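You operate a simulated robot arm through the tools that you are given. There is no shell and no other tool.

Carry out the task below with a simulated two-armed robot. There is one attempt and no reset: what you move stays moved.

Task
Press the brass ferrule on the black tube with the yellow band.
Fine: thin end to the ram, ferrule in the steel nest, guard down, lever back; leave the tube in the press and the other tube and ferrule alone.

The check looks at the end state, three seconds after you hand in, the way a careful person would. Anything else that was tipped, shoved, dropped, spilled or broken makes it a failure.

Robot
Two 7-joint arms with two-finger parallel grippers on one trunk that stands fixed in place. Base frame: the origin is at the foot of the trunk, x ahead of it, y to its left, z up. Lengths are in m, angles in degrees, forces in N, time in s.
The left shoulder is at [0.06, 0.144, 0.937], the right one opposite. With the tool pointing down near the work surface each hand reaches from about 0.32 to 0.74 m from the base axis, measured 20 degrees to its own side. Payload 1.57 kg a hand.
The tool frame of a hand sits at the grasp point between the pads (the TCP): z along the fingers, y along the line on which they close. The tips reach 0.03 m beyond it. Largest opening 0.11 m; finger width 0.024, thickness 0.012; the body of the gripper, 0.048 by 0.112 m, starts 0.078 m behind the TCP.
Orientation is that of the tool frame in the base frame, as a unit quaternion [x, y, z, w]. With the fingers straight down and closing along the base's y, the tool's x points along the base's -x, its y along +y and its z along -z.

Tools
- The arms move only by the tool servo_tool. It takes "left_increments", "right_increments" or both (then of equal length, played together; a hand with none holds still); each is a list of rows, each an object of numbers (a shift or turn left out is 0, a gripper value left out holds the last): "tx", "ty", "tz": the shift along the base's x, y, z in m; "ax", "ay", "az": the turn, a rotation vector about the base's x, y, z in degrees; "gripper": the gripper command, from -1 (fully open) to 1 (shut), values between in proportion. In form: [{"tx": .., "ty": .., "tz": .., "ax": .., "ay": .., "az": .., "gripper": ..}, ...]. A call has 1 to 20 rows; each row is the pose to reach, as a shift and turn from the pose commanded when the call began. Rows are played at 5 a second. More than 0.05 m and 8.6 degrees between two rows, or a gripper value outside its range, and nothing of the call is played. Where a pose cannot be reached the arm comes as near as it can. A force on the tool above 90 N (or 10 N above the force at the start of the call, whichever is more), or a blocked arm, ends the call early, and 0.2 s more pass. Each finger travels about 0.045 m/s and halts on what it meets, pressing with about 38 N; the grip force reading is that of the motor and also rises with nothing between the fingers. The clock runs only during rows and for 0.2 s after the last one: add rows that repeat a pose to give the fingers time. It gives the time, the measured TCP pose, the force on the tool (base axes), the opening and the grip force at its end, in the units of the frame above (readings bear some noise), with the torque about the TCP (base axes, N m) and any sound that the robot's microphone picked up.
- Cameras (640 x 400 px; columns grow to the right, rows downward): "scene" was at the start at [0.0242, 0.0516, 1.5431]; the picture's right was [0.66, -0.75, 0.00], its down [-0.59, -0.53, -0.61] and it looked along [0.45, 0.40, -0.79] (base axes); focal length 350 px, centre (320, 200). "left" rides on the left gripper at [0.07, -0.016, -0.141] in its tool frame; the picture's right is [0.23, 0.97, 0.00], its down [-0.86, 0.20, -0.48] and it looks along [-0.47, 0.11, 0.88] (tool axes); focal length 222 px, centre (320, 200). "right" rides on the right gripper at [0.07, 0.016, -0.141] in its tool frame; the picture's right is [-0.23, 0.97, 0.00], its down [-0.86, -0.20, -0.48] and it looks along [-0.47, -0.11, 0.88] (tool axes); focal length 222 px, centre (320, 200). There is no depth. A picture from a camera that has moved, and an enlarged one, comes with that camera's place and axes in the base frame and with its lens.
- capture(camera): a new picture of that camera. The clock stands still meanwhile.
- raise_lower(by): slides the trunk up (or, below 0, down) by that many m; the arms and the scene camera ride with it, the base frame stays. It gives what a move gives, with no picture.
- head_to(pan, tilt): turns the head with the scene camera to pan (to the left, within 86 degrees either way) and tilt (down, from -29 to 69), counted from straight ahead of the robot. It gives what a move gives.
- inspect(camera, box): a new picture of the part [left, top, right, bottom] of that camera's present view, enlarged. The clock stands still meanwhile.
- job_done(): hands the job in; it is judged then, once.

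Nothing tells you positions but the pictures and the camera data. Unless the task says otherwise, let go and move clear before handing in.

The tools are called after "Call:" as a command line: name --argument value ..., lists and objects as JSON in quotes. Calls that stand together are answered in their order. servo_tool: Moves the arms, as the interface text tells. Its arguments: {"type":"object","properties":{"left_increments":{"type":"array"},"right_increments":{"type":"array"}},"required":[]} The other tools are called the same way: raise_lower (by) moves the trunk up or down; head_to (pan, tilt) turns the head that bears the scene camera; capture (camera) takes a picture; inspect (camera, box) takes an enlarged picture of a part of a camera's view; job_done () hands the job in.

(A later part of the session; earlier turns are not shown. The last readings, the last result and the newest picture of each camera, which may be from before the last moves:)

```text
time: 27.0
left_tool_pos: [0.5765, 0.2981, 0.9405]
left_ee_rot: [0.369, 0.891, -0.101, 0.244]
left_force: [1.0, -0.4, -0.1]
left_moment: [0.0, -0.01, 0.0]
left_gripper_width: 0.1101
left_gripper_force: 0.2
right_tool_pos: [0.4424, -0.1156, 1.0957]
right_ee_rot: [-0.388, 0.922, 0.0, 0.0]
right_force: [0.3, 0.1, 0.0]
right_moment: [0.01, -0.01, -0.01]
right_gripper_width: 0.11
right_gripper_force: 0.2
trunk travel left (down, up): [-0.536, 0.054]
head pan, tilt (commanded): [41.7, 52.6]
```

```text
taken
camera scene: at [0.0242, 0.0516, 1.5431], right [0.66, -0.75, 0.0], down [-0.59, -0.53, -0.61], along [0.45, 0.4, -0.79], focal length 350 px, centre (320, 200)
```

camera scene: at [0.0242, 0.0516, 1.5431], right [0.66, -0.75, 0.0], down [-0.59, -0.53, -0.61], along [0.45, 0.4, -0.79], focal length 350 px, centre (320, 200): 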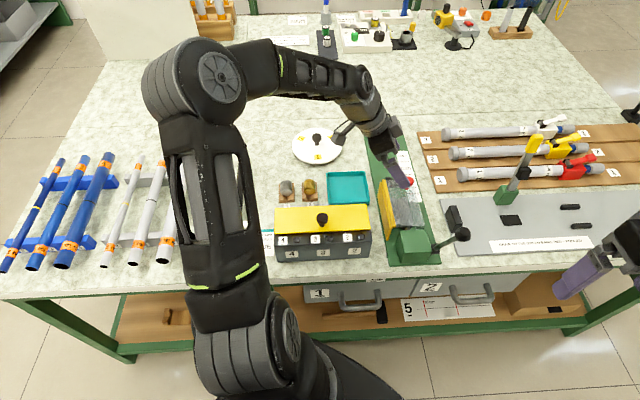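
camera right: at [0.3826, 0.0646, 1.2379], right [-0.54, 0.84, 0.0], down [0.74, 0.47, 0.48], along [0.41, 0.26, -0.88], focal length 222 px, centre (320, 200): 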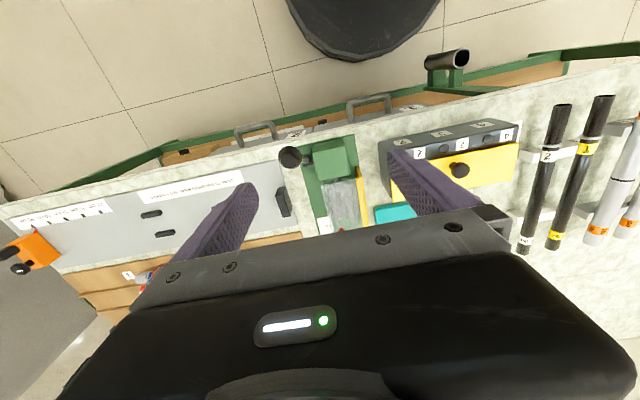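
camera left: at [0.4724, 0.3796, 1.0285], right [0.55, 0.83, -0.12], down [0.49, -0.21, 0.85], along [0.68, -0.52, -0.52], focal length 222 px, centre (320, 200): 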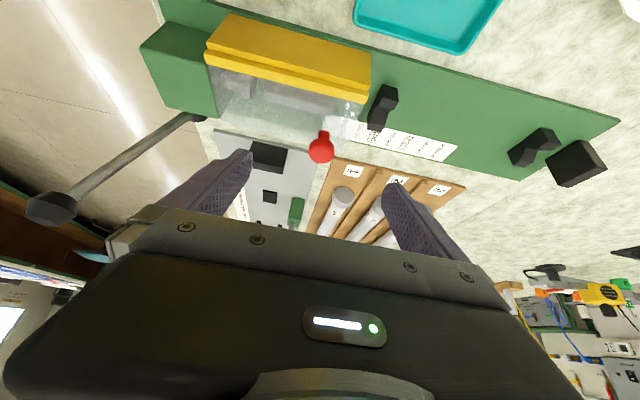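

This tilted view shows the press from its left side. Zooming in to understand the guard hinge, nest and knob.

Call:
inspect --camera "left" --box '[130, 0, 400, 170]'

Call:
inspect --camera "left" --box '[300, 120, 344, 170]'

Call:
inspect --camera "left" --box '[200, 20, 300, 140]'

```text
2.35 times, centred on (265, 85) of left
camera zoom: at [0.4724, 0.3796, 1.0285], right [0.55, 0.83, -0.12], down [0.49, -0.21, 0.85], along [0.68, -0.52, -0.52], focal length 523 px, centre (449, 471)
```

zoom: 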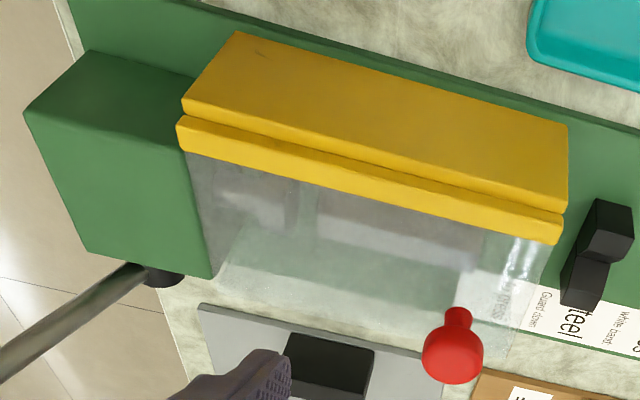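

```text
8.00 times, centred on (322, 145) of left
camera zoom: at [0.4724, 0.3796, 1.0285], right [0.55, 0.83, -0.12], down [0.49, -0.21, 0.85], along [0.68, -0.52, -0.52], focal length 1777 px, centre (304, 640)
```

zoom: 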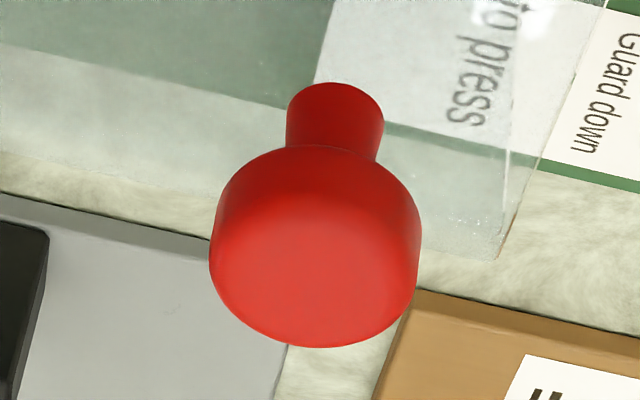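

```text
3.33 times, centred on (250, 80) of left
camera zoom: at [0.4724, 0.3796, 1.0285], right [0.55, 0.83, -0.12], down [0.49, -0.21, 0.85], along [0.68, -0.52, -0.52], focal length 740 px, centre (553, 600)
```

zoom: 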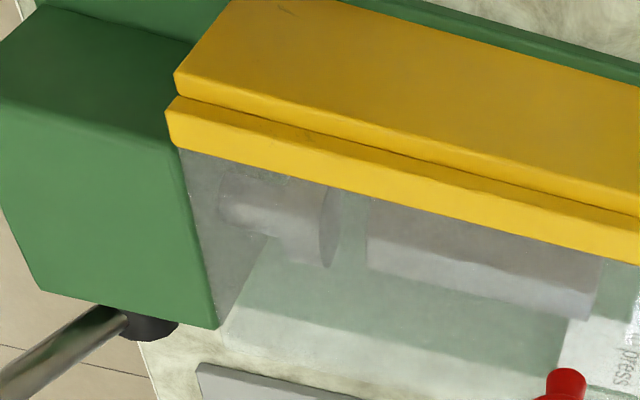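

The guard is a flat clear panel hinged along the top of the fixed yellow wall, with the red knob on it. I'll move in along the tilted finger direction and regrip the knob.

Call:
servo_tool --left_increments '[{"tx": 0.009, "ty": -0.009, "tz": -0.0237}, {"tx": 0.018, "ty": -0.018, "tz": -0.047}, {"tx": 0.0273, "ty": -0.0261, "tz": -0.0713}, {"tx": 0.0273, "ty": -0.0261, "tz": -0.0713}]'

Call:
servo_tool --left_increments '[{"gripper": 0.3}, {"gripper": 0.6}, {"gripper": 1}, {"gripper": 1}, {"gripper": 1}, {"gripper": 1}, {"gripper": 1}]'

Call:
capture --camera "left"

```text
time: 28.0
left_tool_pos: [0.6047, 0.2727, 0.8702]
left_ee_rot: [0.37, 0.891, -0.101, 0.245]
left_force: [0.0, 0.5, 0.2]
left_moment: [-0.03, -0.04, 0.0]
left_gripper_width: 0.11
left_gripper_force: 0.1
right_tool_pos: [0.4414, -0.1153, 1.0953]
right_ee_rot: [-0.388, 0.922, 0.0, 0.001]
right_force: [0.2, 0.2, 0.2]
right_moment: [0.0, 0.02, 0.03]
right_gripper_width: 0.1098
right_gripper_force: 0.0
trunk travel left (down, up): [-0.536, 0.054]
head pan, tilt (commanded): [41.7, 52.6]
```

```text
time: 29.6
left_tool_pos: [0.6055, 0.2721, 0.8698]
left_ee_rot: [0.369, 0.89, -0.102, 0.245]
left_force: [-2.2, -1.3, 0.5]
left_moment: [-0.05, 0.01, -0.04]
left_gripper_width: 0.0272
left_gripper_force: 31.9
right_tool_pos: [0.4403, -0.1147, 1.0955]
right_ee_rot: [-0.387, 0.922, 0.001, 0.0]
right_force: [-0.6, 0.7, 0.1]
right_moment: [0.01, 0.04, 0.01]
right_gripper_width: 0.1101
right_gripper_force: 0.2
trunk travel left (down, up): [-0.536, 0.054]
head pan, tilt (commanded): [41.7, 52.6]
```

```text
taken
camera left: at [0.4996, 0.3537, 0.957], right [0.55, 0.83, -0.12], down [0.49, -0.21, 0.85], along [0.68, -0.52, -0.52], focal length 222 px, centre (320, 200)
```

left: 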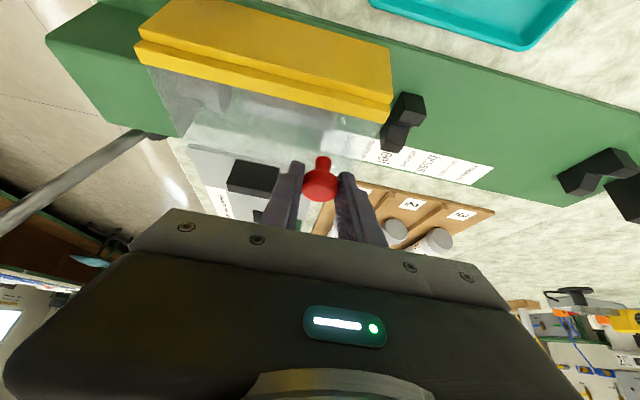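

A clean grip on the knob. Lifting along the arc again, now rotating the hand exactly with the guard.

Call:
servo_tool --left_increments '[{"tx": -0.0027, "ty": 0.0027, "tz": 0.0044, "ax": -3.54, "ay": -3.54}, {"tx": -0.0056, "ty": 0.0056, "tz": 0.0085, "ax": -7.07, "ay": -7.07}, {"tx": -0.0087, "ty": 0.0087, "tz": 0.0122, "ax": -10.6, "ay": -10.6}, {"tx": -0.0121, "ty": 0.0121, "tz": 0.0155, "ax": -14.1, "ay": -14.1}, {"tx": -0.0121, "ty": 0.0121, "tz": 0.0155, "ax": -14.1, "ay": -14.1}]'

Call:
inspect --camera "scene" --box '[350, 130, 480, 230]'

```text
time: 30.8
left_tool_pos: [0.5935, 0.283, 0.885]
left_ee_rot: [0.346, 0.835, -0.164, 0.396]
left_force: [4.9, -7.6, -1.6]
left_moment: [-0.36, -0.38, 0.08]
left_gripper_width: 0.0269
left_gripper_force: 37.4
right_tool_pos: [0.441, -0.1148, 1.095]
right_ee_rot: [-0.387, 0.922, 0.001, 0.0]
right_force: [0.0, 0.2, -0.2]
right_moment: [0.01, 0.0, -0.02]
right_gripper_width: 0.1099
right_gripper_force: 0.2
trunk travel left (down, up): [-0.536, 0.054]
head pan, tilt (commanded): [41.7, 52.6]
```

```text
4.00 times, centred on (415, 180) of scene
camera zoom: at [0.0252, 0.0507, 1.5431], right [0.66, -0.75, 0.0], down [-0.59, -0.53, -0.61], along [0.45, 0.4, -0.79], focal length 1400 px, centre (-60, 280)
```

zoom: 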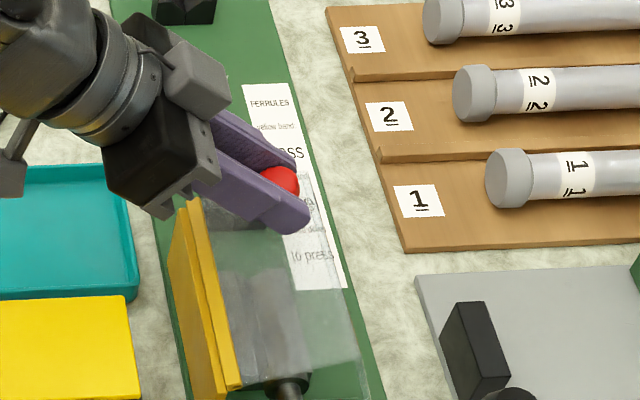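

The forces are small, so the arc matches well. Continuing to about 50°.

Call:
servo_tool --left_increments '[{"tx": -0.0036, "ty": 0.0036, "tz": 0.0029, "ax": -3.54, "ay": -3.54}, {"tx": -0.0073, "ty": 0.0073, "tz": 0.0053, "ax": -7.07, "ay": -7.07}, {"tx": -0.0112, "ty": 0.0112, "tz": 0.0073, "ax": -10.6, "ay": -10.6}, {"tx": -0.0151, "ty": 0.0151, "tz": 0.0088, "ax": -14.1, "ay": -14.1}, {"tx": -0.0192, "ty": 0.0192, "tz": 0.0098, "ax": -16.3, "ay": -16.3}, {"tx": -0.0233, "ty": 0.0233, "tz": 0.0103, "ax": -17.7, "ay": -17.7}, {"tx": -0.0233, "ty": 0.0233, "tz": 0.0103, "ax": -17.7, "ay": -17.7}]'

Call:
inspect --camera "scene" --box '[350, 130, 480, 230]'

```text
time: 32.4
left_tool_pos: [0.5693, 0.3071, 0.8944]
left_ee_rot: [0.302, 0.729, -0.235, 0.568]
left_force: [14.5, -9.2, 8.8]
left_moment: [-0.74, -0.73, 0.03]
left_gripper_width: 0.0271
left_gripper_force: 37.5
right_tool_pos: [0.4415, -0.1167, 1.0934]
right_ee_rot: [-0.387, 0.922, 0.001, -0.001]
right_force: [-0.2, 0.4, 0.0]
right_moment: [0.03, -0.01, 0.04]
right_gripper_width: 0.1099
right_gripper_force: 0.0
trunk travel left (down, up): [-0.536, 0.054]
head pan, tilt (commanded): [41.7, 52.6]
```

```text
4.00 times, centred on (415, 180) of scene
camera zoom: at [0.0253, 0.0501, 1.5432], right [0.66, -0.75, 0.0], down [-0.59, -0.53, -0.61], along [0.45, 0.4, -0.79], focal length 1400 px, centre (-60, 280)
```

zoom: 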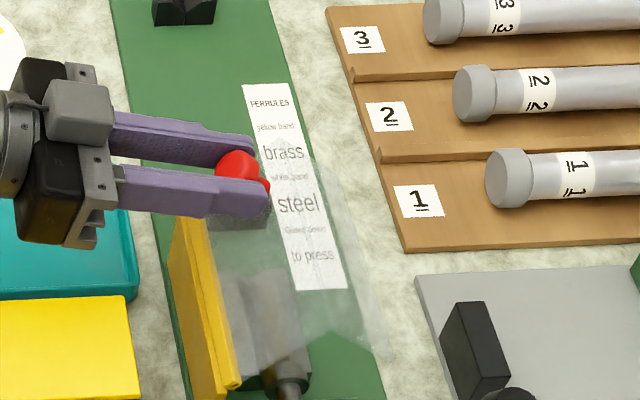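

The guard is about 50° open and following. Moving on toward 70°.

Call:
servo_tool --left_increments '[{"tx": -0.0044, "ty": 0.0044, "tz": 0.0004}, {"tx": -0.0084, "ty": 0.0084, "tz": 0.0006}, {"tx": -0.0124, "ty": 0.0124, "tz": 0.0003}, {"tx": -0.0163, "ty": 0.0163, "tz": -0.0005}, {"tx": -0.0163, "ty": 0.0163, "tz": -0.0005}]'

Call:
inspect --camera "scene" --box '[350, 130, 480, 230]'

```text
time: 33.6
left_tool_pos: [0.5535, 0.3224, 0.8954]
left_ee_rot: [0.303, 0.729, -0.236, 0.567]
left_force: [10.9, -9.9, 8.0]
left_moment: [-0.72, -0.72, 0.02]
left_gripper_width: 0.027
left_gripper_force: 37.3
right_tool_pos: [0.4414, -0.1156, 1.0949]
right_ee_rot: [-0.387, 0.922, 0.001, 0.0]
right_force: [-0.7, 0.3, 0.8]
right_moment: [-0.03, 0.02, -0.01]
right_gripper_width: 0.11
right_gripper_force: 0.0
trunk travel left (down, up): [-0.536, 0.054]
head pan, tilt (commanded): [41.7, 52.6]
```

```text
4.00 times, centred on (415, 180) of scene
camera zoom: at [0.0248, 0.0501, 1.5432], right [0.66, -0.75, 0.0], down [-0.59, -0.53, -0.61], along [0.45, 0.4, -0.79], focal length 1400 px, centre (-60, 280)
```

zoom: 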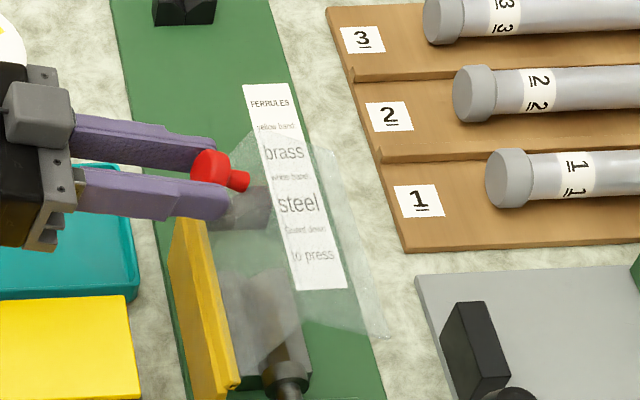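

About 69° now, with steady forces. Stepping in small increments toward 80°.

Call:
servo_tool --left_increments '[{"tx": -0.004, "ty": 0.004, "tz": -0.0012}, {"tx": -0.0078, "ty": 0.0078, "tz": -0.003}, {"tx": -0.0078, "ty": 0.0078, "tz": -0.003}]'

Call:
servo_tool --left_increments '[{"tx": -0.0037, "ty": 0.0037, "tz": -0.0022}, {"tx": -0.0037, "ty": 0.0037, "tz": -0.0022}]'

Call:
inspect --camera "scene" --box '[350, 130, 480, 230]'

```text
time: 34.4
left_tool_pos: [0.5455, 0.3324, 0.8924]
left_ee_rot: [0.302, 0.729, -0.235, 0.568]
left_force: [9.3, -8.3, 13.2]
left_moment: [-0.89, -0.84, -0.06]
left_gripper_width: 0.027
left_gripper_force: 38.0
right_tool_pos: [0.4412, -0.116, 1.0943]
right_ee_rot: [-0.388, 0.921, 0.001, 0.001]
right_force: [0.3, 0.0, 0.1]
right_moment: [-0.02, 0.01, -0.01]
right_gripper_width: 0.1097
right_gripper_force: 0.1
trunk travel left (down, up): [-0.536, 0.054]
head pan, tilt (commanded): [41.7, 52.6]
```

```text
time: 35.0
left_tool_pos: [0.5422, 0.3355, 0.8906]
left_ee_rot: [0.302, 0.729, -0.235, 0.568]
left_force: [9.8, -7.1, 15.3]
left_moment: [-0.89, -0.89, 0.02]
left_gripper_width: 0.0271
left_gripper_force: 37.7
right_tool_pos: [0.4405, -0.1155, 1.0947]
right_ee_rot: [-0.388, 0.922, 0.0, 0.001]
right_force: [0.2, 0.4, -0.7]
right_moment: [0.02, 0.0, -0.03]
right_gripper_width: 0.1101
right_gripper_force: 0.0
trunk travel left (down, up): [-0.536, 0.054]
head pan, tilt (commanded): [41.7, 52.6]
```

```text
4.00 times, centred on (415, 180) of scene
camera zoom: at [0.024, 0.05, 1.5432], right [0.66, -0.75, 0.0], down [-0.59, -0.53, -0.61], along [0.45, 0.4, -0.79], focal length 1400 px, centre (-60, 280)
```

zoom: 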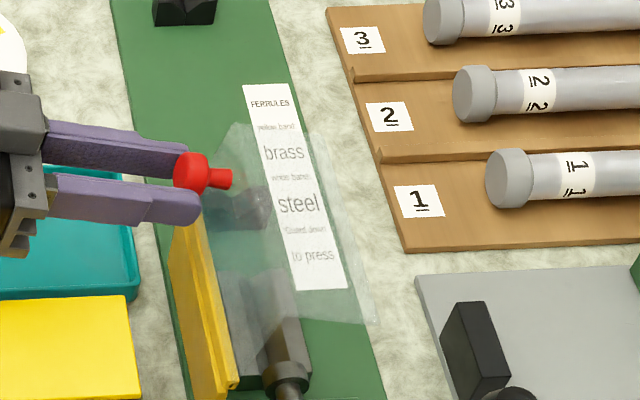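

Around 85° and still following. Small steps on past vertical.

Call:
servo_tool --left_increments '[{"tx": -0.0018, "ty": 0.0018, "tz": -0.0008}, {"tx": -0.0036, "ty": 0.0036, "tz": -0.0014}, {"tx": -0.0036, "ty": 0.0036, "tz": -0.0014}]'

Call:
servo_tool --left_increments '[{"tx": -0.0017, "ty": 0.0017, "tz": -0.0011}, {"tx": -0.0034, "ty": 0.0034, "tz": -0.0022}, {"tx": -0.0034, "ty": 0.0034, "tz": -0.0022}]'

Call:
inspect --camera "scene" --box '[350, 130, 480, 230]'

Call:
capture --camera "left"

```text
time: 35.8
left_tool_pos: [0.5382, 0.3379, 0.8878]
left_ee_rot: [0.303, 0.729, -0.235, 0.567]
left_force: [8.5, -8.8, 12.8]
left_moment: [-0.8, -0.86, -0.03]
left_gripper_width: 0.0267
left_gripper_force: 38.3
right_tool_pos: [0.4407, -0.1172, 1.0949]
right_ee_rot: [-0.387, 0.922, 0.002, 0.001]
right_force: [0.2, 0.3, 0.0]
right_moment: [-0.03, 0.01, -0.01]
right_gripper_width: 0.11
right_gripper_force: 0.1
trunk travel left (down, up): [-0.536, 0.054]
head pan, tilt (commanded): [41.7, 52.6]
```

```text
time: 36.6
left_tool_pos: [0.5335, 0.3435, 0.8849]
left_ee_rot: [0.302, 0.73, -0.234, 0.567]
left_force: [0.9, -6.2, 0.2]
left_moment: [-0.15, -0.18, -0.08]
left_gripper_width: 0.0257
left_gripper_force: 36.3
right_tool_pos: [0.4406, -0.1161, 1.0942]
right_ee_rot: [-0.387, 0.922, 0.0, 0.0]
right_force: [0.3, 0.0, 0.1]
right_moment: [-0.01, -0.05, 0.01]
right_gripper_width: 0.11
right_gripper_force: 0.1
trunk travel left (down, up): [-0.536, 0.054]
head pan, tilt (commanded): [41.7, 52.6]
```

```text
4.00 times, centred on (415, 180) of scene
camera zoom: at [0.0243, 0.0509, 1.543], right [0.67, -0.75, 0.0], down [-0.59, -0.53, -0.61], along [0.45, 0.4, -0.79], focal length 1400 px, centre (-60, 280)
```

zoom: 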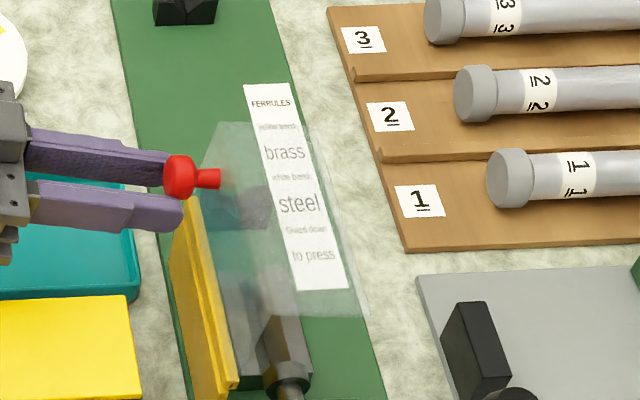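

```text
taken
camera left: at [0.4132, 0.4398, 0.853], right [0.65, 0.73, -0.22], down [-0.04, 0.32, 0.95], along [0.76, -0.61, 0.23], focal length 222 px, centre (320, 200)
```

left: 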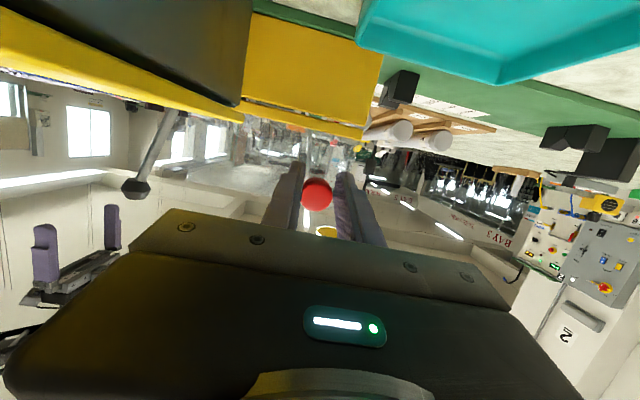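

The guard seems to have reached a stop near vertical, with the knob creeping toward the fingertips. I'll look closely at its open shape before doing anything else.

Call:
inspect --camera "scene" --box '[380, 155, 450, 220]'

Call:
inspect --camera "left" --box '[220, 80, 400, 230]'

Call:
inspect --camera "left" --box '[260, 140, 380, 220]'

Call:
capture --camera "right"

```text
6.15 times, centred on (415, 188) of scene
camera zoom: at [0.0243, 0.0509, 1.543], right [0.67, -0.75, 0.0], down [-0.59, -0.53, -0.61], along [0.45, 0.4, -0.79], focal length 2154 px, centre (-265, 277)
```

zoom: 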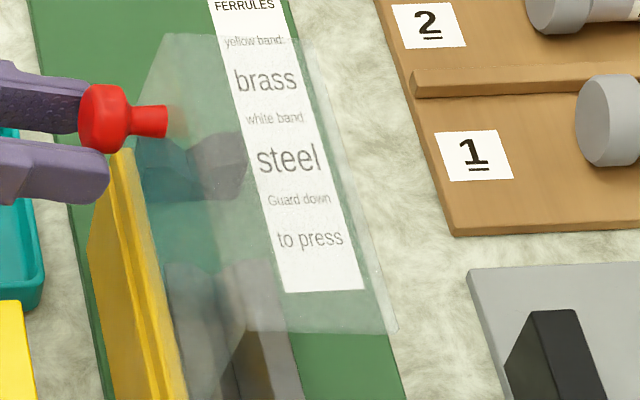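

```text
2.67 times, centred on (310, 155) of left
camera zoom: at [0.4132, 0.4398, 0.853], right [0.65, 0.73, -0.22], down [-0.04, 0.32, 0.95], along [0.76, -0.61, 0.23], focal length 592 px, centre (347, 320)
```

zoom: 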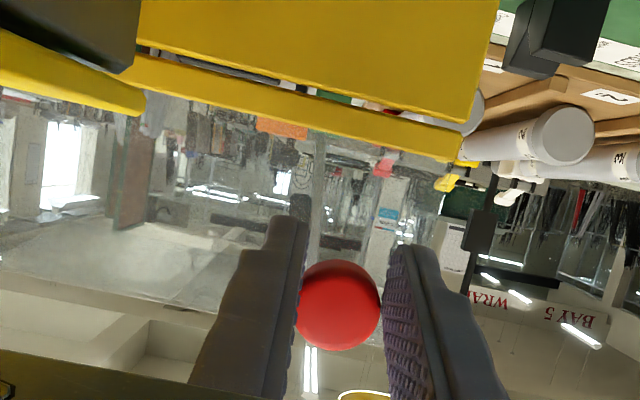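

```text
5.00 times, centred on (320, 180) of left
camera zoom: at [0.4132, 0.4398, 0.853], right [0.65, 0.73, -0.22], down [-0.04, 0.32, 0.95], along [0.76, -0.61, 0.23], focal length 1111 px, centre (320, 300)
```

zoom: 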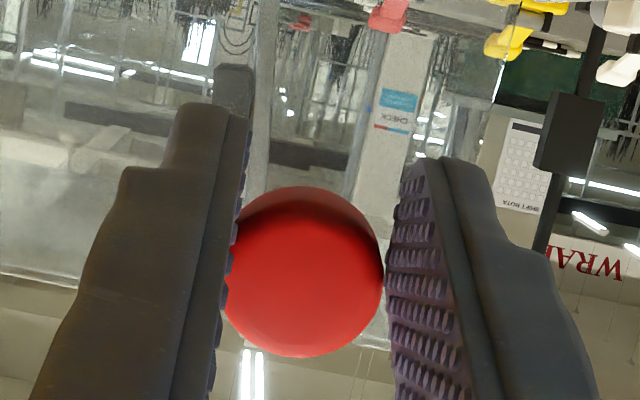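

```text
taken
camera right: at [0.3809, -0.1539, 1.234], right [-0.54, 0.84, 0.0], down [0.74, 0.47, 0.48], along [0.4, 0.26, -0.88], focal length 222 px, centre (320, 200)
```

right: 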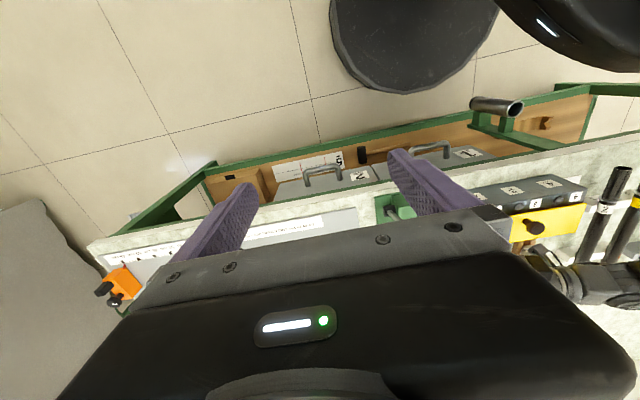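

The guard is L-shaped: at about 85° its side skirt overhangs the nest near z 0.905, and gravity pulls it closed. I'll keep the left grip and bring the right hand in, yawed −90°, to prop the skirt from the near side.

Call:
servo_tool --right_increments '[{"az": -8.2, "ty": 0.026, "gripper": 1}, {"az": -16.4, "ty": 0.052, "gripper": 1}, {"az": -24.6, "ty": 0.078, "gripper": 1}, {"az": -32.8, "ty": 0.104, "gripper": 1}, {"az": -41.0, "ty": 0.13, "tx": 0.005, "gripper": 1}, {"az": -49.2, "ty": 0.156, "tx": 0.01, "gripper": 1}, {"az": -57.4, "ty": 0.182, "tx": 0.015, "gripper": 1}, {"az": -65.6, "ty": 0.208, "tx": 0.02, "gripper": 1}, {"az": -73.8, "ty": 0.234, "tx": 0.026, "gripper": 1}, {"az": -82, "ty": 0.26, "tx": 0.026, "gripper": 1}, {"az": -90.6, "ty": 0.286, "tx": 0.026, "gripper": 1}, {"az": -90.6, "ty": 0.286, "tx": 0.026, "gripper": 1}]'

Call:
capture --camera "scene"

Call:
capture --camera "right"

```text
time: 39.2
left_tool_pos: [0.5345, 0.3431, 0.8853]
left_ee_rot: [0.302, 0.729, -0.235, 0.567]
left_force: [-12.6, -4.7, -12.7]
left_moment: [0.76, 0.68, -0.51]
left_gripper_width: 0.0257
left_gripper_force: 37.6
right_tool_pos: [0.451, 0.1443, 1.1564]
right_ee_rot: [0.241, 0.967, 0.068, 0.039]
right_force: [0.1, -0.2, 0.4]
right_moment: [-0.06, 0.0, 0.01]
right_gripper_width: 0.0
right_gripper_force: 20.9
right hand out of reach, approached as far as the arm can: row 8, 9, 10, 11, 12
trunk travel left (down, up): [-0.536, 0.054]
head pan, tilt (commanded): [41.7, 52.6]
```

```text
taken
camera scene: at [0.0238, 0.0522, 1.5431], right [0.67, -0.75, 0.0], down [-0.59, -0.53, -0.61], along [0.45, 0.4, -0.79], focal length 350 px, centre (320, 200)
```

scene: 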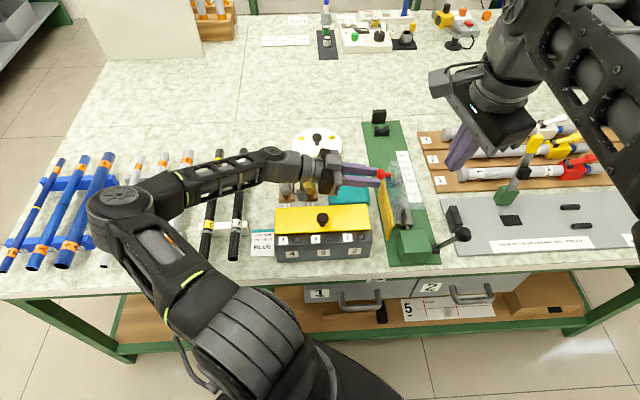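

```text
taken
camera right: at [0.3819, 0.1754, 1.2933], right [0.65, 0.74, 0.16], down [0.61, -0.63, 0.48], along [0.46, -0.22, -0.86], focal length 222 px, centre (320, 200)
```

right: 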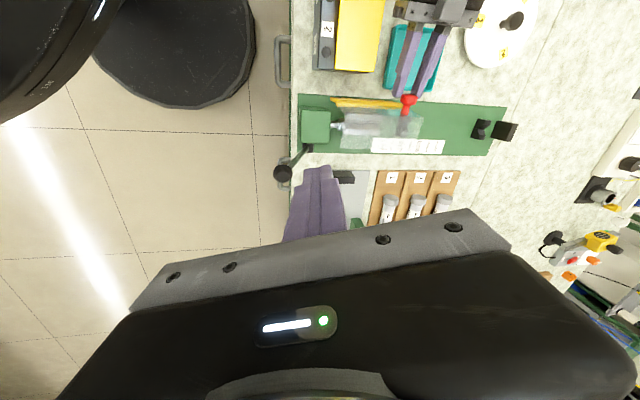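

The right arm reached about −73° of yaw and is limited there. From its camera I can see the open guard from above; zooming in.

Call:
inspect --camera "right" --box '[290, 70, 460, 180]'

Call:
inspect --camera "scene" --box '[260, 130, 430, 240]'

```text
3.64 times, centred on (375, 125) of right
camera zoom: at [0.3819, 0.1754, 1.2933], right [0.65, 0.74, 0.16], down [0.61, -0.63, 0.48], along [0.46, -0.22, -0.86], focal length 808 px, centre (120, 473)
```

zoom: 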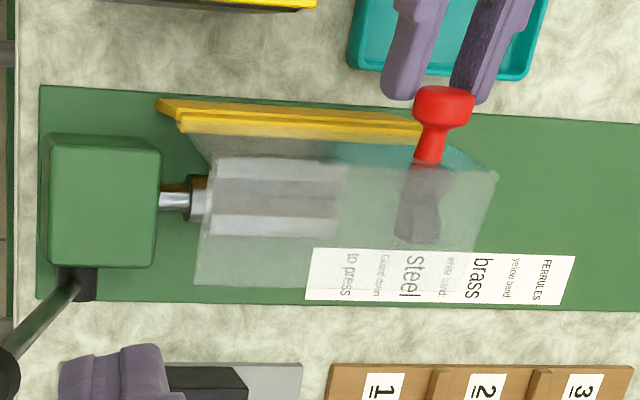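

```text
3.64 times, centred on (345, 185) of scene
camera zoom: at [0.0238, 0.0522, 1.5431], right [0.67, -0.75, 0.0], down [-0.59, -0.53, -0.61], along [0.45, 0.4, -0.79], focal length 1273 px, centre (229, 254)
```

zoom: 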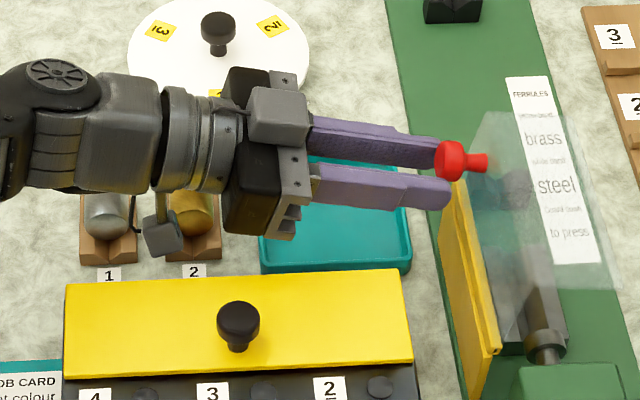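

The guard stays near 85° under the left grip. I'll bring the right hand back to vertical, fingers closed, just right of the guard's skirt edge, to test if pushing left opens it further.

Call:
servo_tool --right_increments '[{"ax": -1.07, "ay": 0.13, "az": 8.2, "tx": 0.014, "ty": 0.003, "gripper": 1}, {"ax": -2.13, "ay": 0.26, "az": 16.3, "tx": 0.028, "ty": 0.006, "gripper": 1}, {"ax": -3.2, "ay": 0.39, "az": 24.5, "tx": 0.042, "ty": 0.009, "gripper": 1}, {"ax": -4.25, "ay": 0.52, "az": 32.7, "tx": 0.056, "ty": 0.012, "gripper": 1}, {"ax": -5.3, "ay": 0.65, "az": 40.8, "tx": 0.07, "ty": 0.015, "gripper": 1}, {"ax": -6.4, "ay": 0.78, "az": 49.0, "tx": 0.085, "ty": 0.018, "gripper": 1}, {"ax": -7.45, "ay": 0.9, "az": 57.2, "tx": 0.1, "ty": 0.021, "gripper": 1}, {"ax": -8.5, "ay": 1.05, "az": 65.3, "tx": 0.115, "ty": 0.025, "gripper": 1}, {"ax": -9.57, "ay": 1.18, "az": 73.5, "tx": 0.132, "ty": 0.029, "gripper": 1}, {"ax": -9.57, "ay": 1.18, "az": 73.5, "tx": 0.132, "ty": 0.029, "tz": -0.04, "gripper": 1}, {"ax": -9.57, "ay": 1.18, "az": 73.5, "tx": 0.132, "ty": 0.029, "tz": -0.08, "gripper": 1}, {"ax": -9.57, "ay": 1.18, "az": 73.5, "tx": 0.132, "ty": 0.029, "tz": -0.08, "gripper": 1}]'

Call:
capture --camera "scene"

Call:
capture --camera "right"

```text
time: 41.8
left_tool_pos: [0.5346, 0.3434, 0.8852]
left_ee_rot: [0.301, 0.73, -0.234, 0.567]
left_force: [0.2, -0.2, 0.2]
left_moment: [-0.03, -0.01, 0.0]
left_gripper_width: 0.0
left_gripper_force: 21.0
right_tool_pos: [0.4419, 0.0659, 1.0568]
right_ee_rot: [-0.364, 0.931, 0.014, 0.019]
right_force: [0.7, 0.0, -0.4]
right_moment: [-0.04, 0.03, -0.02]
right_gripper_width: 0.0
right_gripper_force: 21.1
right hand out of reach, approached as far as the arm can: row 1, 2, 3, 4, 5, 6, 7, 8, 9, 10, 11, 12
trunk travel left (down, up): [-0.536, 0.054]
head pan, tilt (commanded): [41.7, 52.6]
```

```text
taken
camera scene: at [0.0254, 0.0529, 1.5431], right [0.66, -0.75, 0.0], down [-0.59, -0.53, -0.61], along [0.45, 0.4, -0.8], focal length 350 px, centre (320, 200)
```

scene: 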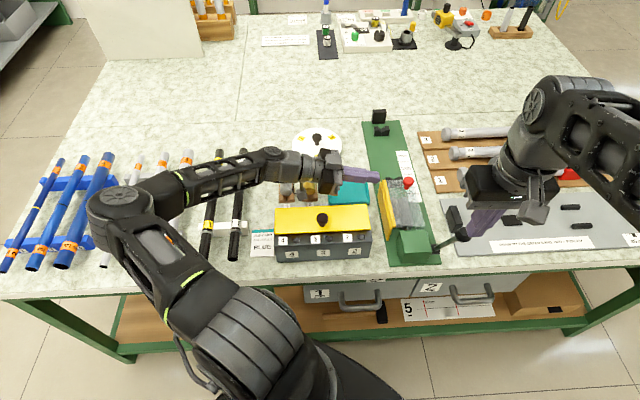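

```text
taken
camera right: at [0.3762, 0.0251, 1.1932], right [-0.49, 0.87, 0.02], down [0.75, 0.41, 0.51], along [0.44, 0.27, -0.86], focal length 222 px, centre (320, 200)
```

right: 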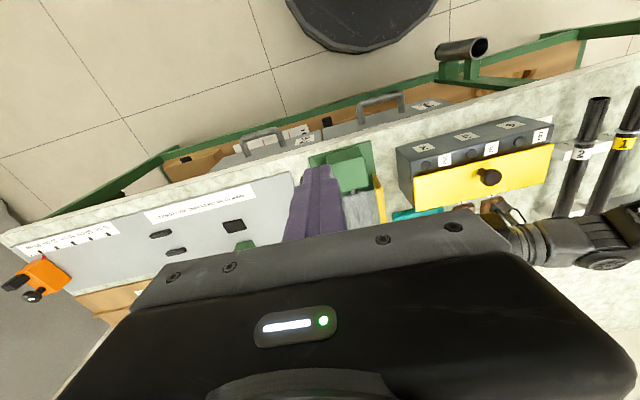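

The knob slipped again and the guard closed; nothing else was disturbed. The right arm's reach suffers at height, so I'll raise the trunk 5 cm and then set the right hand as a waiting prop before reopening.

Call:
raise_lower --by 0.05

Call:
capture --camera "scene"

```text
time: 42.7
left_tool_pos: [0.5353, 0.3429, 0.9366]
left_ee_rot: [0.302, 0.73, -0.235, 0.567]
left_force: [-0.8, -0.5, 0.0]
left_moment: [-0.01, 0.0, 0.0]
left_gripper_width: 0.0
left_gripper_force: 21.1
right_tool_pos: [0.4404, 0.0651, 1.107]
right_ee_rot: [-0.363, 0.931, 0.015, 0.019]
right_force: [-0.7, -0.7, -0.5]
right_moment: [-0.02, -0.03, 0.0]
right_gripper_width: 0.0
right_gripper_force: 21.3
trunk travel left (down, up): [-0.586, 0.004]
head pan, tilt (commanded): [41.7, 52.6]
```

```text
taken
camera scene: at [0.0245, 0.0518, 1.5931], right [0.66, -0.75, 0.0], down [-0.59, -0.53, -0.61], along [0.45, 0.4, -0.79], focal length 350 px, centre (320, 200)
```

scene: 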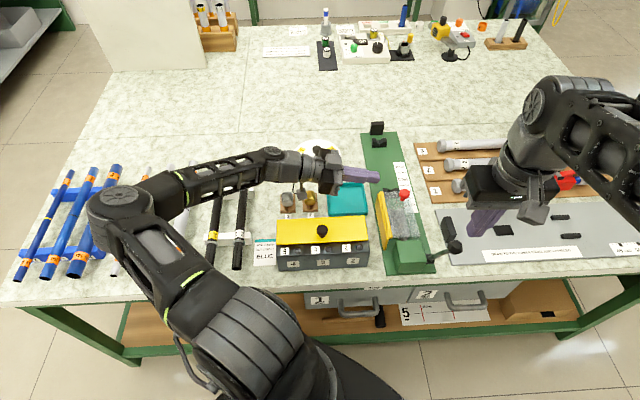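

Raised. Now moving the right hand, tilted 30° forward with fingers closed, to a waiting spot right of the guard, clear of the lever.

Call:
servo_tool --right_increments '[{"tx": 0.03, "ty": 0.003, "tz": -0.01, "ax": 4.6, "ay": -5.08, "az": 0.66}, {"tx": 0.06, "ty": 0.006, "tz": -0.02, "ax": 9.2, "ay": -10.15, "az": 1.3}, {"tx": 0.09, "ty": 0.01, "tz": -0.035, "ax": 13.8, "ay": -15.2, "az": 2.0}, {"tx": 0.118, "ty": 0.013, "tz": -0.057, "ax": 18.35, "ay": -20.3, "az": 2.65}, {"tx": 0.127, "ty": 0.03, "tz": -0.1, "ax": 18.35, "ay": -20.3, "az": 2.65}, {"tx": 0.135, "ty": 0.05, "tz": -0.145, "ax": 18.35, "ay": -20.3, "az": 2.65}, {"tx": 0.141, "ty": 0.0636, "tz": -0.175, "ax": 18.35, "ay": -20.3, "az": 2.65}, {"tx": 0.141, "ty": 0.0636, "tz": -0.206, "ax": 18.35, "ay": -20.3, "az": 2.65}, {"tx": 0.141, "ty": 0.0636, "tz": -0.206, "ax": 18.35, "ay": -20.3, "az": 2.65}]'

Call:
capture --camera "right"

Call:
inspect --camera "scene" --box '[350, 120, 510, 280]'

```text
time: 44.7
left_tool_pos: [0.5353, 0.3436, 0.9359]
left_ee_rot: [0.301, 0.73, -0.234, 0.567]
left_force: [0.5, 1.5, 0.0]
left_moment: [0.04, 0.0, 0.02]
left_gripper_width: 0.0
left_gripper_force: 21.0
right_tool_pos: [0.5822, 0.1274, 0.8982]
right_ee_rot: [-0.374, 0.891, 0.099, 0.239]
right_force: [-1.0, -0.6, -0.1]
right_moment: [0.0, 0.06, 0.02]
right_gripper_width: 0.0
right_gripper_force: 21.2
trunk travel left (down, up): [-0.586, 0.004]
head pan, tilt (commanded): [41.7, 52.6]
```

```text
taken
camera right: at [0.4783, 0.0461, 0.985], right [-0.56, 0.82, 0.11], down [0.49, 0.22, 0.84], along [0.67, 0.52, -0.53], focal length 222 px, centre (320, 200)
```

right: 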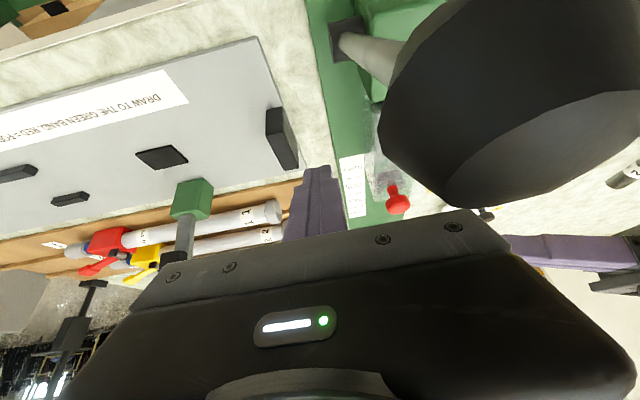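

```text
2.50 times, centred on (430, 200) of scene
camera zoom: at [0.0241, 0.0517, 1.5931], right [0.66, -0.75, 0.0], down [-0.59, -0.53, -0.61], along [0.45, 0.4, -0.79], focal length 875 px, centre (45, 200)
```

zoom: 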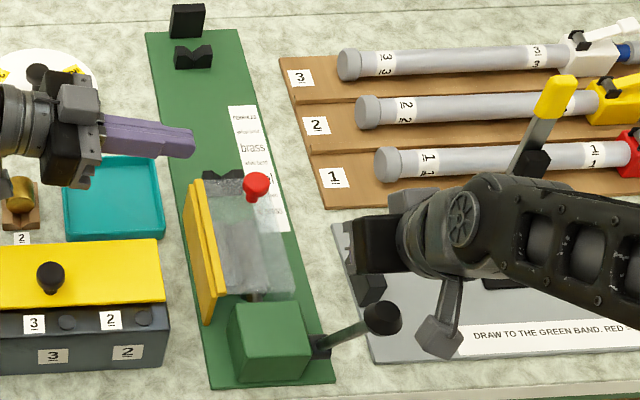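

The right hand's camera would brush the lever knob if pushed left in this tilted pose. I'll move it right, restore it to vertical so the camera rides above the lever, and come back beside the guard.

Call:
servo_tool --right_increments '[{"tx": 0.02, "ty": -0.02}, {"tx": 0.035, "ty": -0.035, "tz": 0.01}, {"tx": 0.035, "ty": -0.035, "tz": 0.02, "ax": -5.3, "ay": 5.3}, {"tx": 0.035, "ty": -0.035, "tz": 0.02, "ax": -10.6, "ay": 10.6}, {"tx": 0.035, "ty": -0.035, "tz": 0.02, "ax": -15.9, "ay": 15.9}, {"tx": 0.035, "ty": -0.035, "tz": 0.02, "ax": -21.2, "ay": 21.2}, {"tx": 0.02, "ty": -0.005, "tz": 0.01, "ax": -21.2, "ay": 21.2}, {"tx": 0.012, "ty": 0.007, "tz": 0.0, "ax": -21.2, "ay": 21.2}, {"tx": 0.012, "ty": 0.007, "tz": 0.0, "ax": -21.2, "ay": 21.2}]' --left_increments '[{"gripper": -1}, {"gripper": -1, "ax": 3, "ay": 3}, {"gripper": -1, "ax": 6, "ay": 6}, {"gripper": -1, "ax": 9, "ay": 9, "tx": 0.006, "ty": -0.006, "tz": -0.01}, {"gripper": -1, "ax": 11.3, "ay": 11.3, "tx": 0.012, "ty": -0.012, "tz": -0.02}, {"gripper": -1, "ax": 11.3, "ay": 11.3, "tx": 0.018, "ty": -0.019, "tz": -0.029}, {"gripper": -1, "ax": 11.3, "ay": 11.3, "tx": 0.018, "ty": -0.019, "tz": -0.029}, {"gripper": -1, "ax": 11.3, "ay": 11.3, "tx": 0.018, "ty": -0.019, "tz": -0.029}, {"gripper": -1, "ax": 11.3, "ay": 11.3, "tx": 0.018, "ty": -0.019, "tz": -0.029}]'

Call:
capture --camera "left"

Call:
inspect --camera "scene" --box '[350, 120, 510, 280]'

Call:
capture --camera "right"

```text
time: 46.7
left_tool_pos: [0.5538, 0.3235, 0.9062]
left_ee_rot: [0.332, 0.8, -0.192, 0.461]
left_force: [0.1, -0.3, 0.2]
left_moment: [0.04, 0.01, 0.0]
left_gripper_width: 0.1098
left_gripper_force: 0.0
right_tool_pos: [0.5946, 0.1377, 0.9011]
right_ee_rot: [-0.386, 0.922, 0.0, 0.0]
right_force: [-0.6, 0.7, -0.7]
right_moment: [0.0, 0.0, 0.02]
right_gripper_width: 0.0001
right_gripper_force: 21.5
trunk travel left (down, up): [-0.586, 0.004]
head pan, tilt (commanded): [41.7, 52.6]
```

```text
taken
camera left: at [0.43, 0.4233, 0.9185], right [0.61, 0.77, -0.2], down [0.15, 0.13, 0.98], along [0.78, -0.63, -0.04], focal length 222 px, centre (320, 200)
```

left: 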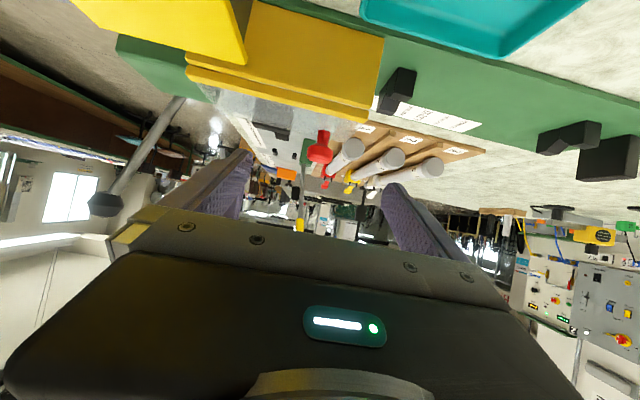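

```text
2.50 times, centred on (430, 200) of scene
camera zoom: at [0.0242, 0.0517, 1.5931], right [0.66, -0.75, 0.0], down [-0.59, -0.53, -0.61], along [0.45, 0.4, -0.79], focal length 875 px, centre (45, 200)
```

zoom: 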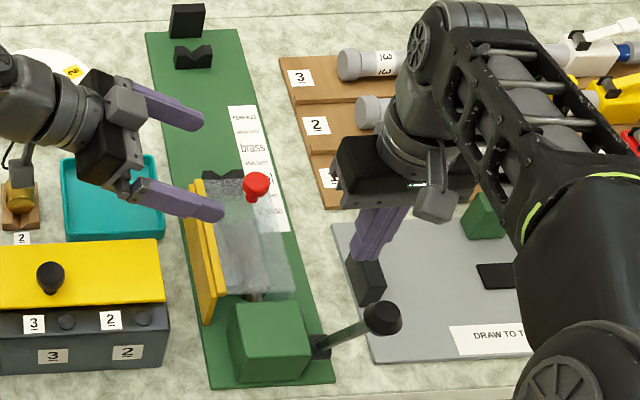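

```text
taken
camera right: at [0.5346, 0.0985, 1.0409], right [-0.53, 0.85, 0.0], down [0.74, 0.47, 0.48], along [0.4, 0.26, -0.88], focal length 222 px, centre (320, 200)
```

right: 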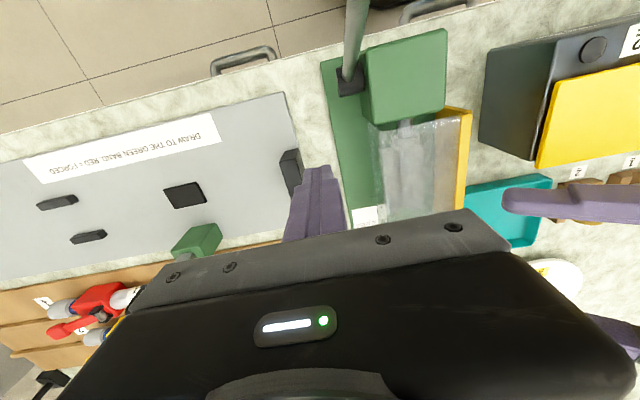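

Everything is in place: the right rod waits beside the guard, and the left fingers are open around the knob's height. Advancing the left hand and gripping the knob deeper.

Call:
servo_tool --left_increments '[{"tx": 0.0165, "ty": -0.017, "tz": -0.0139}, {"tx": 0.033, "ty": -0.034, "tz": -0.0278}, {"tx": 0.0497, "ty": -0.0507, "tz": -0.0417}, {"tx": 0.0497, "ty": -0.0507, "tz": -0.0417}]'

Call:
servo_tool --left_increments '[{"gripper": 0.3}, {"gripper": 0.6}, {"gripper": 1}, {"gripper": 1}, {"gripper": 1}, {"gripper": 1}, {"gripper": 1}]'

Call:
capture --camera "left"

```text
time: 47.7
left_tool_pos: [0.6023, 0.275, 0.8665]
left_ee_rot: [0.331, 0.802, -0.19, 0.461]
left_force: [0.4, -0.8, -0.1]
left_moment: [0.03, -0.01, 0.0]
left_gripper_width: 0.1099
left_gripper_force: 0.0
right_tool_pos: [0.5947, 0.1367, 0.9016]
right_ee_rot: [-0.387, 0.922, 0.001, -0.001]
right_force: [0.7, -0.1, -0.1]
right_moment: [0.0, 0.05, 0.01]
right_gripper_width: 0.0
right_gripper_force: 21.4
trunk travel left (down, up): [-0.586, 0.004]
head pan, tilt (commanded): [41.7, 52.6]
```

```text
time: 49.3
left_tool_pos: [0.6028, 0.2747, 0.8666]
left_ee_rot: [0.332, 0.801, -0.191, 0.461]
left_force: [0.1, -0.6, 0.4]
left_moment: [-0.04, 0.0, 0.02]
left_gripper_width: 0.0273
left_gripper_force: 32.2
right_tool_pos: [0.5957, 0.1371, 0.9008]
right_ee_rot: [-0.387, 0.922, 0.001, 0.0]
right_force: [1.0, 0.6, 0.1]
right_moment: [0.0, 0.0, 0.0]
right_gripper_width: 0.0
right_gripper_force: 21.8
trunk travel left (down, up): [-0.586, 0.004]
head pan, tilt (commanded): [41.7, 52.6]
```

```text
taken
camera left: at [0.4799, 0.3732, 0.8781], right [0.61, 0.77, -0.2], down [0.15, 0.13, 0.98], along [0.78, -0.63, -0.04], focal length 222 px, centre (320, 200)
```

left: 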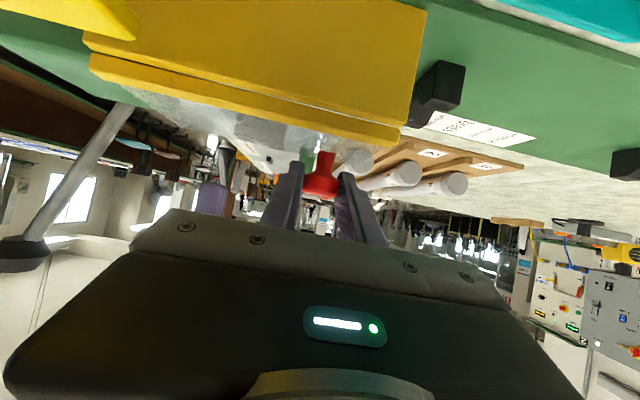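

Good grip on the knob. Swinging the guard up to about 70° in one smooth arc with small rows.

Call:
servo_tool --left_increments '[{"tx": -0.0022, "ty": 0.0022, "tz": 0.0046, "ax": -0.7, "ay": -0.7}, {"tx": -0.0046, "ty": 0.0046, "tz": 0.0089, "ax": -1.4, "ay": -1.4}, {"tx": -0.0074, "ty": 0.0074, "tz": 0.013, "ax": -2.1, "ay": -2.1}, {"tx": -0.0103, "ty": 0.0103, "tz": 0.0166, "ax": -2.8, "ay": -2.8}, {"tx": -0.0135, "ty": 0.0135, "tz": 0.0199, "ax": -3.5, "ay": -3.5}, {"tx": -0.0169, "ty": 0.0169, "tz": 0.0229, "ax": -4.2, "ay": -4.2}, {"tx": -0.0204, "ty": 0.0204, "tz": 0.0254, "ax": -4.9, "ay": -4.9}, {"tx": -0.0241, "ty": 0.0241, "tz": 0.0274, "ax": -5.7, "ay": -5.7}, {"tx": -0.028, "ty": 0.028, "tz": 0.0289, "ax": -6.4, "ay": -6.4}, {"tx": -0.032, "ty": 0.032, "tz": 0.0301, "ax": -7.1, "ay": -7.1}, {"tx": -0.0358, "ty": 0.0358, "tz": 0.0306, "ax": -7.8, "ay": -7.8}, {"tx": -0.04, "ty": 0.04, "tz": 0.0308, "ax": -8.5, "ay": -8.5}, {"tx": -0.0439, "ty": 0.0439, "tz": 0.0304, "ax": -9.2, "ay": -9.2}, {"tx": -0.0479, "ty": 0.0479, "tz": 0.0296, "ax": -9.9, "ay": -9.9}, {"tx": -0.0479, "ty": 0.0479, "tz": 0.0296, "ax": -9.9, "ay": -9.9}]'

Call:
inspect --camera "scene" --box '[360, 140, 480, 260]'

Call:
capture --camera "right"

```text
time: 52.5
left_tool_pos: [0.5552, 0.3221, 0.8929]
left_ee_rot: [0.305, 0.74, -0.229, 0.554]
left_force: [10.4, 5.4, 2.9]
left_moment: [-0.21, -0.16, 0.35]
left_gripper_width: 0.0247
left_gripper_force: 36.7
right_tool_pos: [0.5951, 0.1361, 0.9006]
right_ee_rot: [-0.386, 0.922, 0.001, 0.0]
right_force: [-0.3, 0.1, 0.0]
right_moment: [0.0, 0.0, 0.03]
right_gripper_width: 0.0001
right_gripper_force: 20.9
trunk travel left (down, up): [-0.586, 0.004]
head pan, tilt (commanded): [41.7, 52.6]
```

```text
3.33 times, centred on (420, 200) of scene
camera zoom: at [0.0253, 0.0523, 1.593], right [0.67, -0.75, 0.0], down [-0.59, -0.53, -0.61], along [0.45, 0.4, -0.8], focal length 1167 px, centre (-13, 200)
```

zoom: 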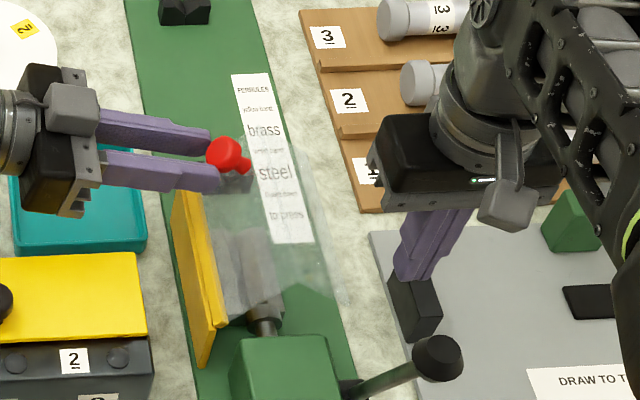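

```text
taken
camera right: at [0.5354, 0.0988, 1.0404], right [-0.54, 0.84, 0.0], down [0.74, 0.47, 0.48], along [0.4, 0.26, -0.88], focal length 222 px, centre (320, 200)
```

right: 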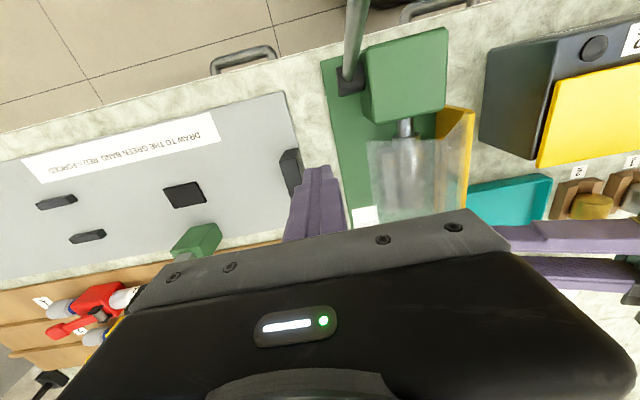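

The knob is creeping toward the fingertips again, so I'll bring the right rod in now to support the skirt edge before it slips.

Call:
servo_tool --right_increments '[{"tz": -0.018}, {"tx": -0.0106, "ty": 0.0106, "tz": -0.018}, {"tx": -0.0212, "ty": 0.0212, "tz": -0.018}, {"tx": -0.0283, "ty": 0.0283, "tz": -0.018}, {"tx": -0.0318, "ty": 0.0318, "tz": -0.018}]'

Call:
inspect --camera "scene" --box '[360, 140, 480, 260]'

Call:
inspect --camera "right" --box '[280, 90, 500, 230]'

```text
time: 53.7
left_tool_pos: [0.5542, 0.3218, 0.8932]
left_ee_rot: [0.306, 0.74, -0.23, 0.553]
left_force: [-25.1, 24.0, 12.1]
left_moment: [0.05, 0.12, -0.06]
left_gripper_width: 0.0245
left_gripper_force: 35.8
right_tool_pos: [0.5713, 0.1598, 0.8839]
right_ee_rot: [-0.383, 0.924, -0.007, 0.005]
right_force: [42.5, -24.9, -8.5]
right_moment: [-0.83, -1.25, -0.65]
right_gripper_width: 0.0
right_gripper_force: 20.8
trunk travel left (down, up): [-0.586, 0.004]
head pan, tilt (commanded): [41.7, 52.6]
```

```text
3.33 times, centred on (420, 200) of scene
camera zoom: at [0.0263, 0.0513, 1.5931], right [0.66, -0.75, 0.0], down [-0.59, -0.53, -0.61], along [0.45, 0.4, -0.8], focal length 1167 px, centre (-13, 200)
```

zoom: 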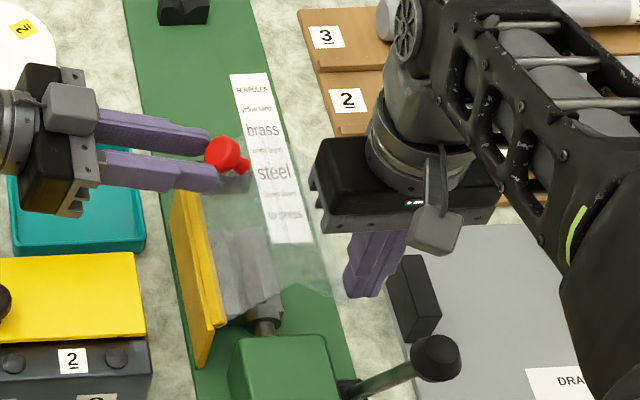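

```text
2.86 times, centred on (390, 160) of right
camera zoom: at [0.5082, 0.1232, 1.022], right [-0.53, 0.85, -0.02], down [0.74, 0.47, 0.48], along [0.42, 0.24, -0.87], focal length 635 px, centre (120, 314)
```

zoom: 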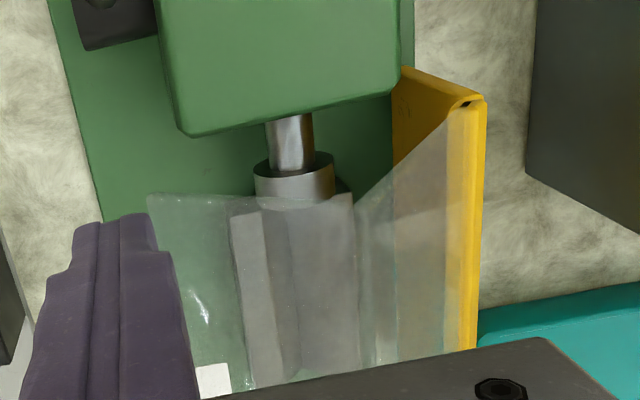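

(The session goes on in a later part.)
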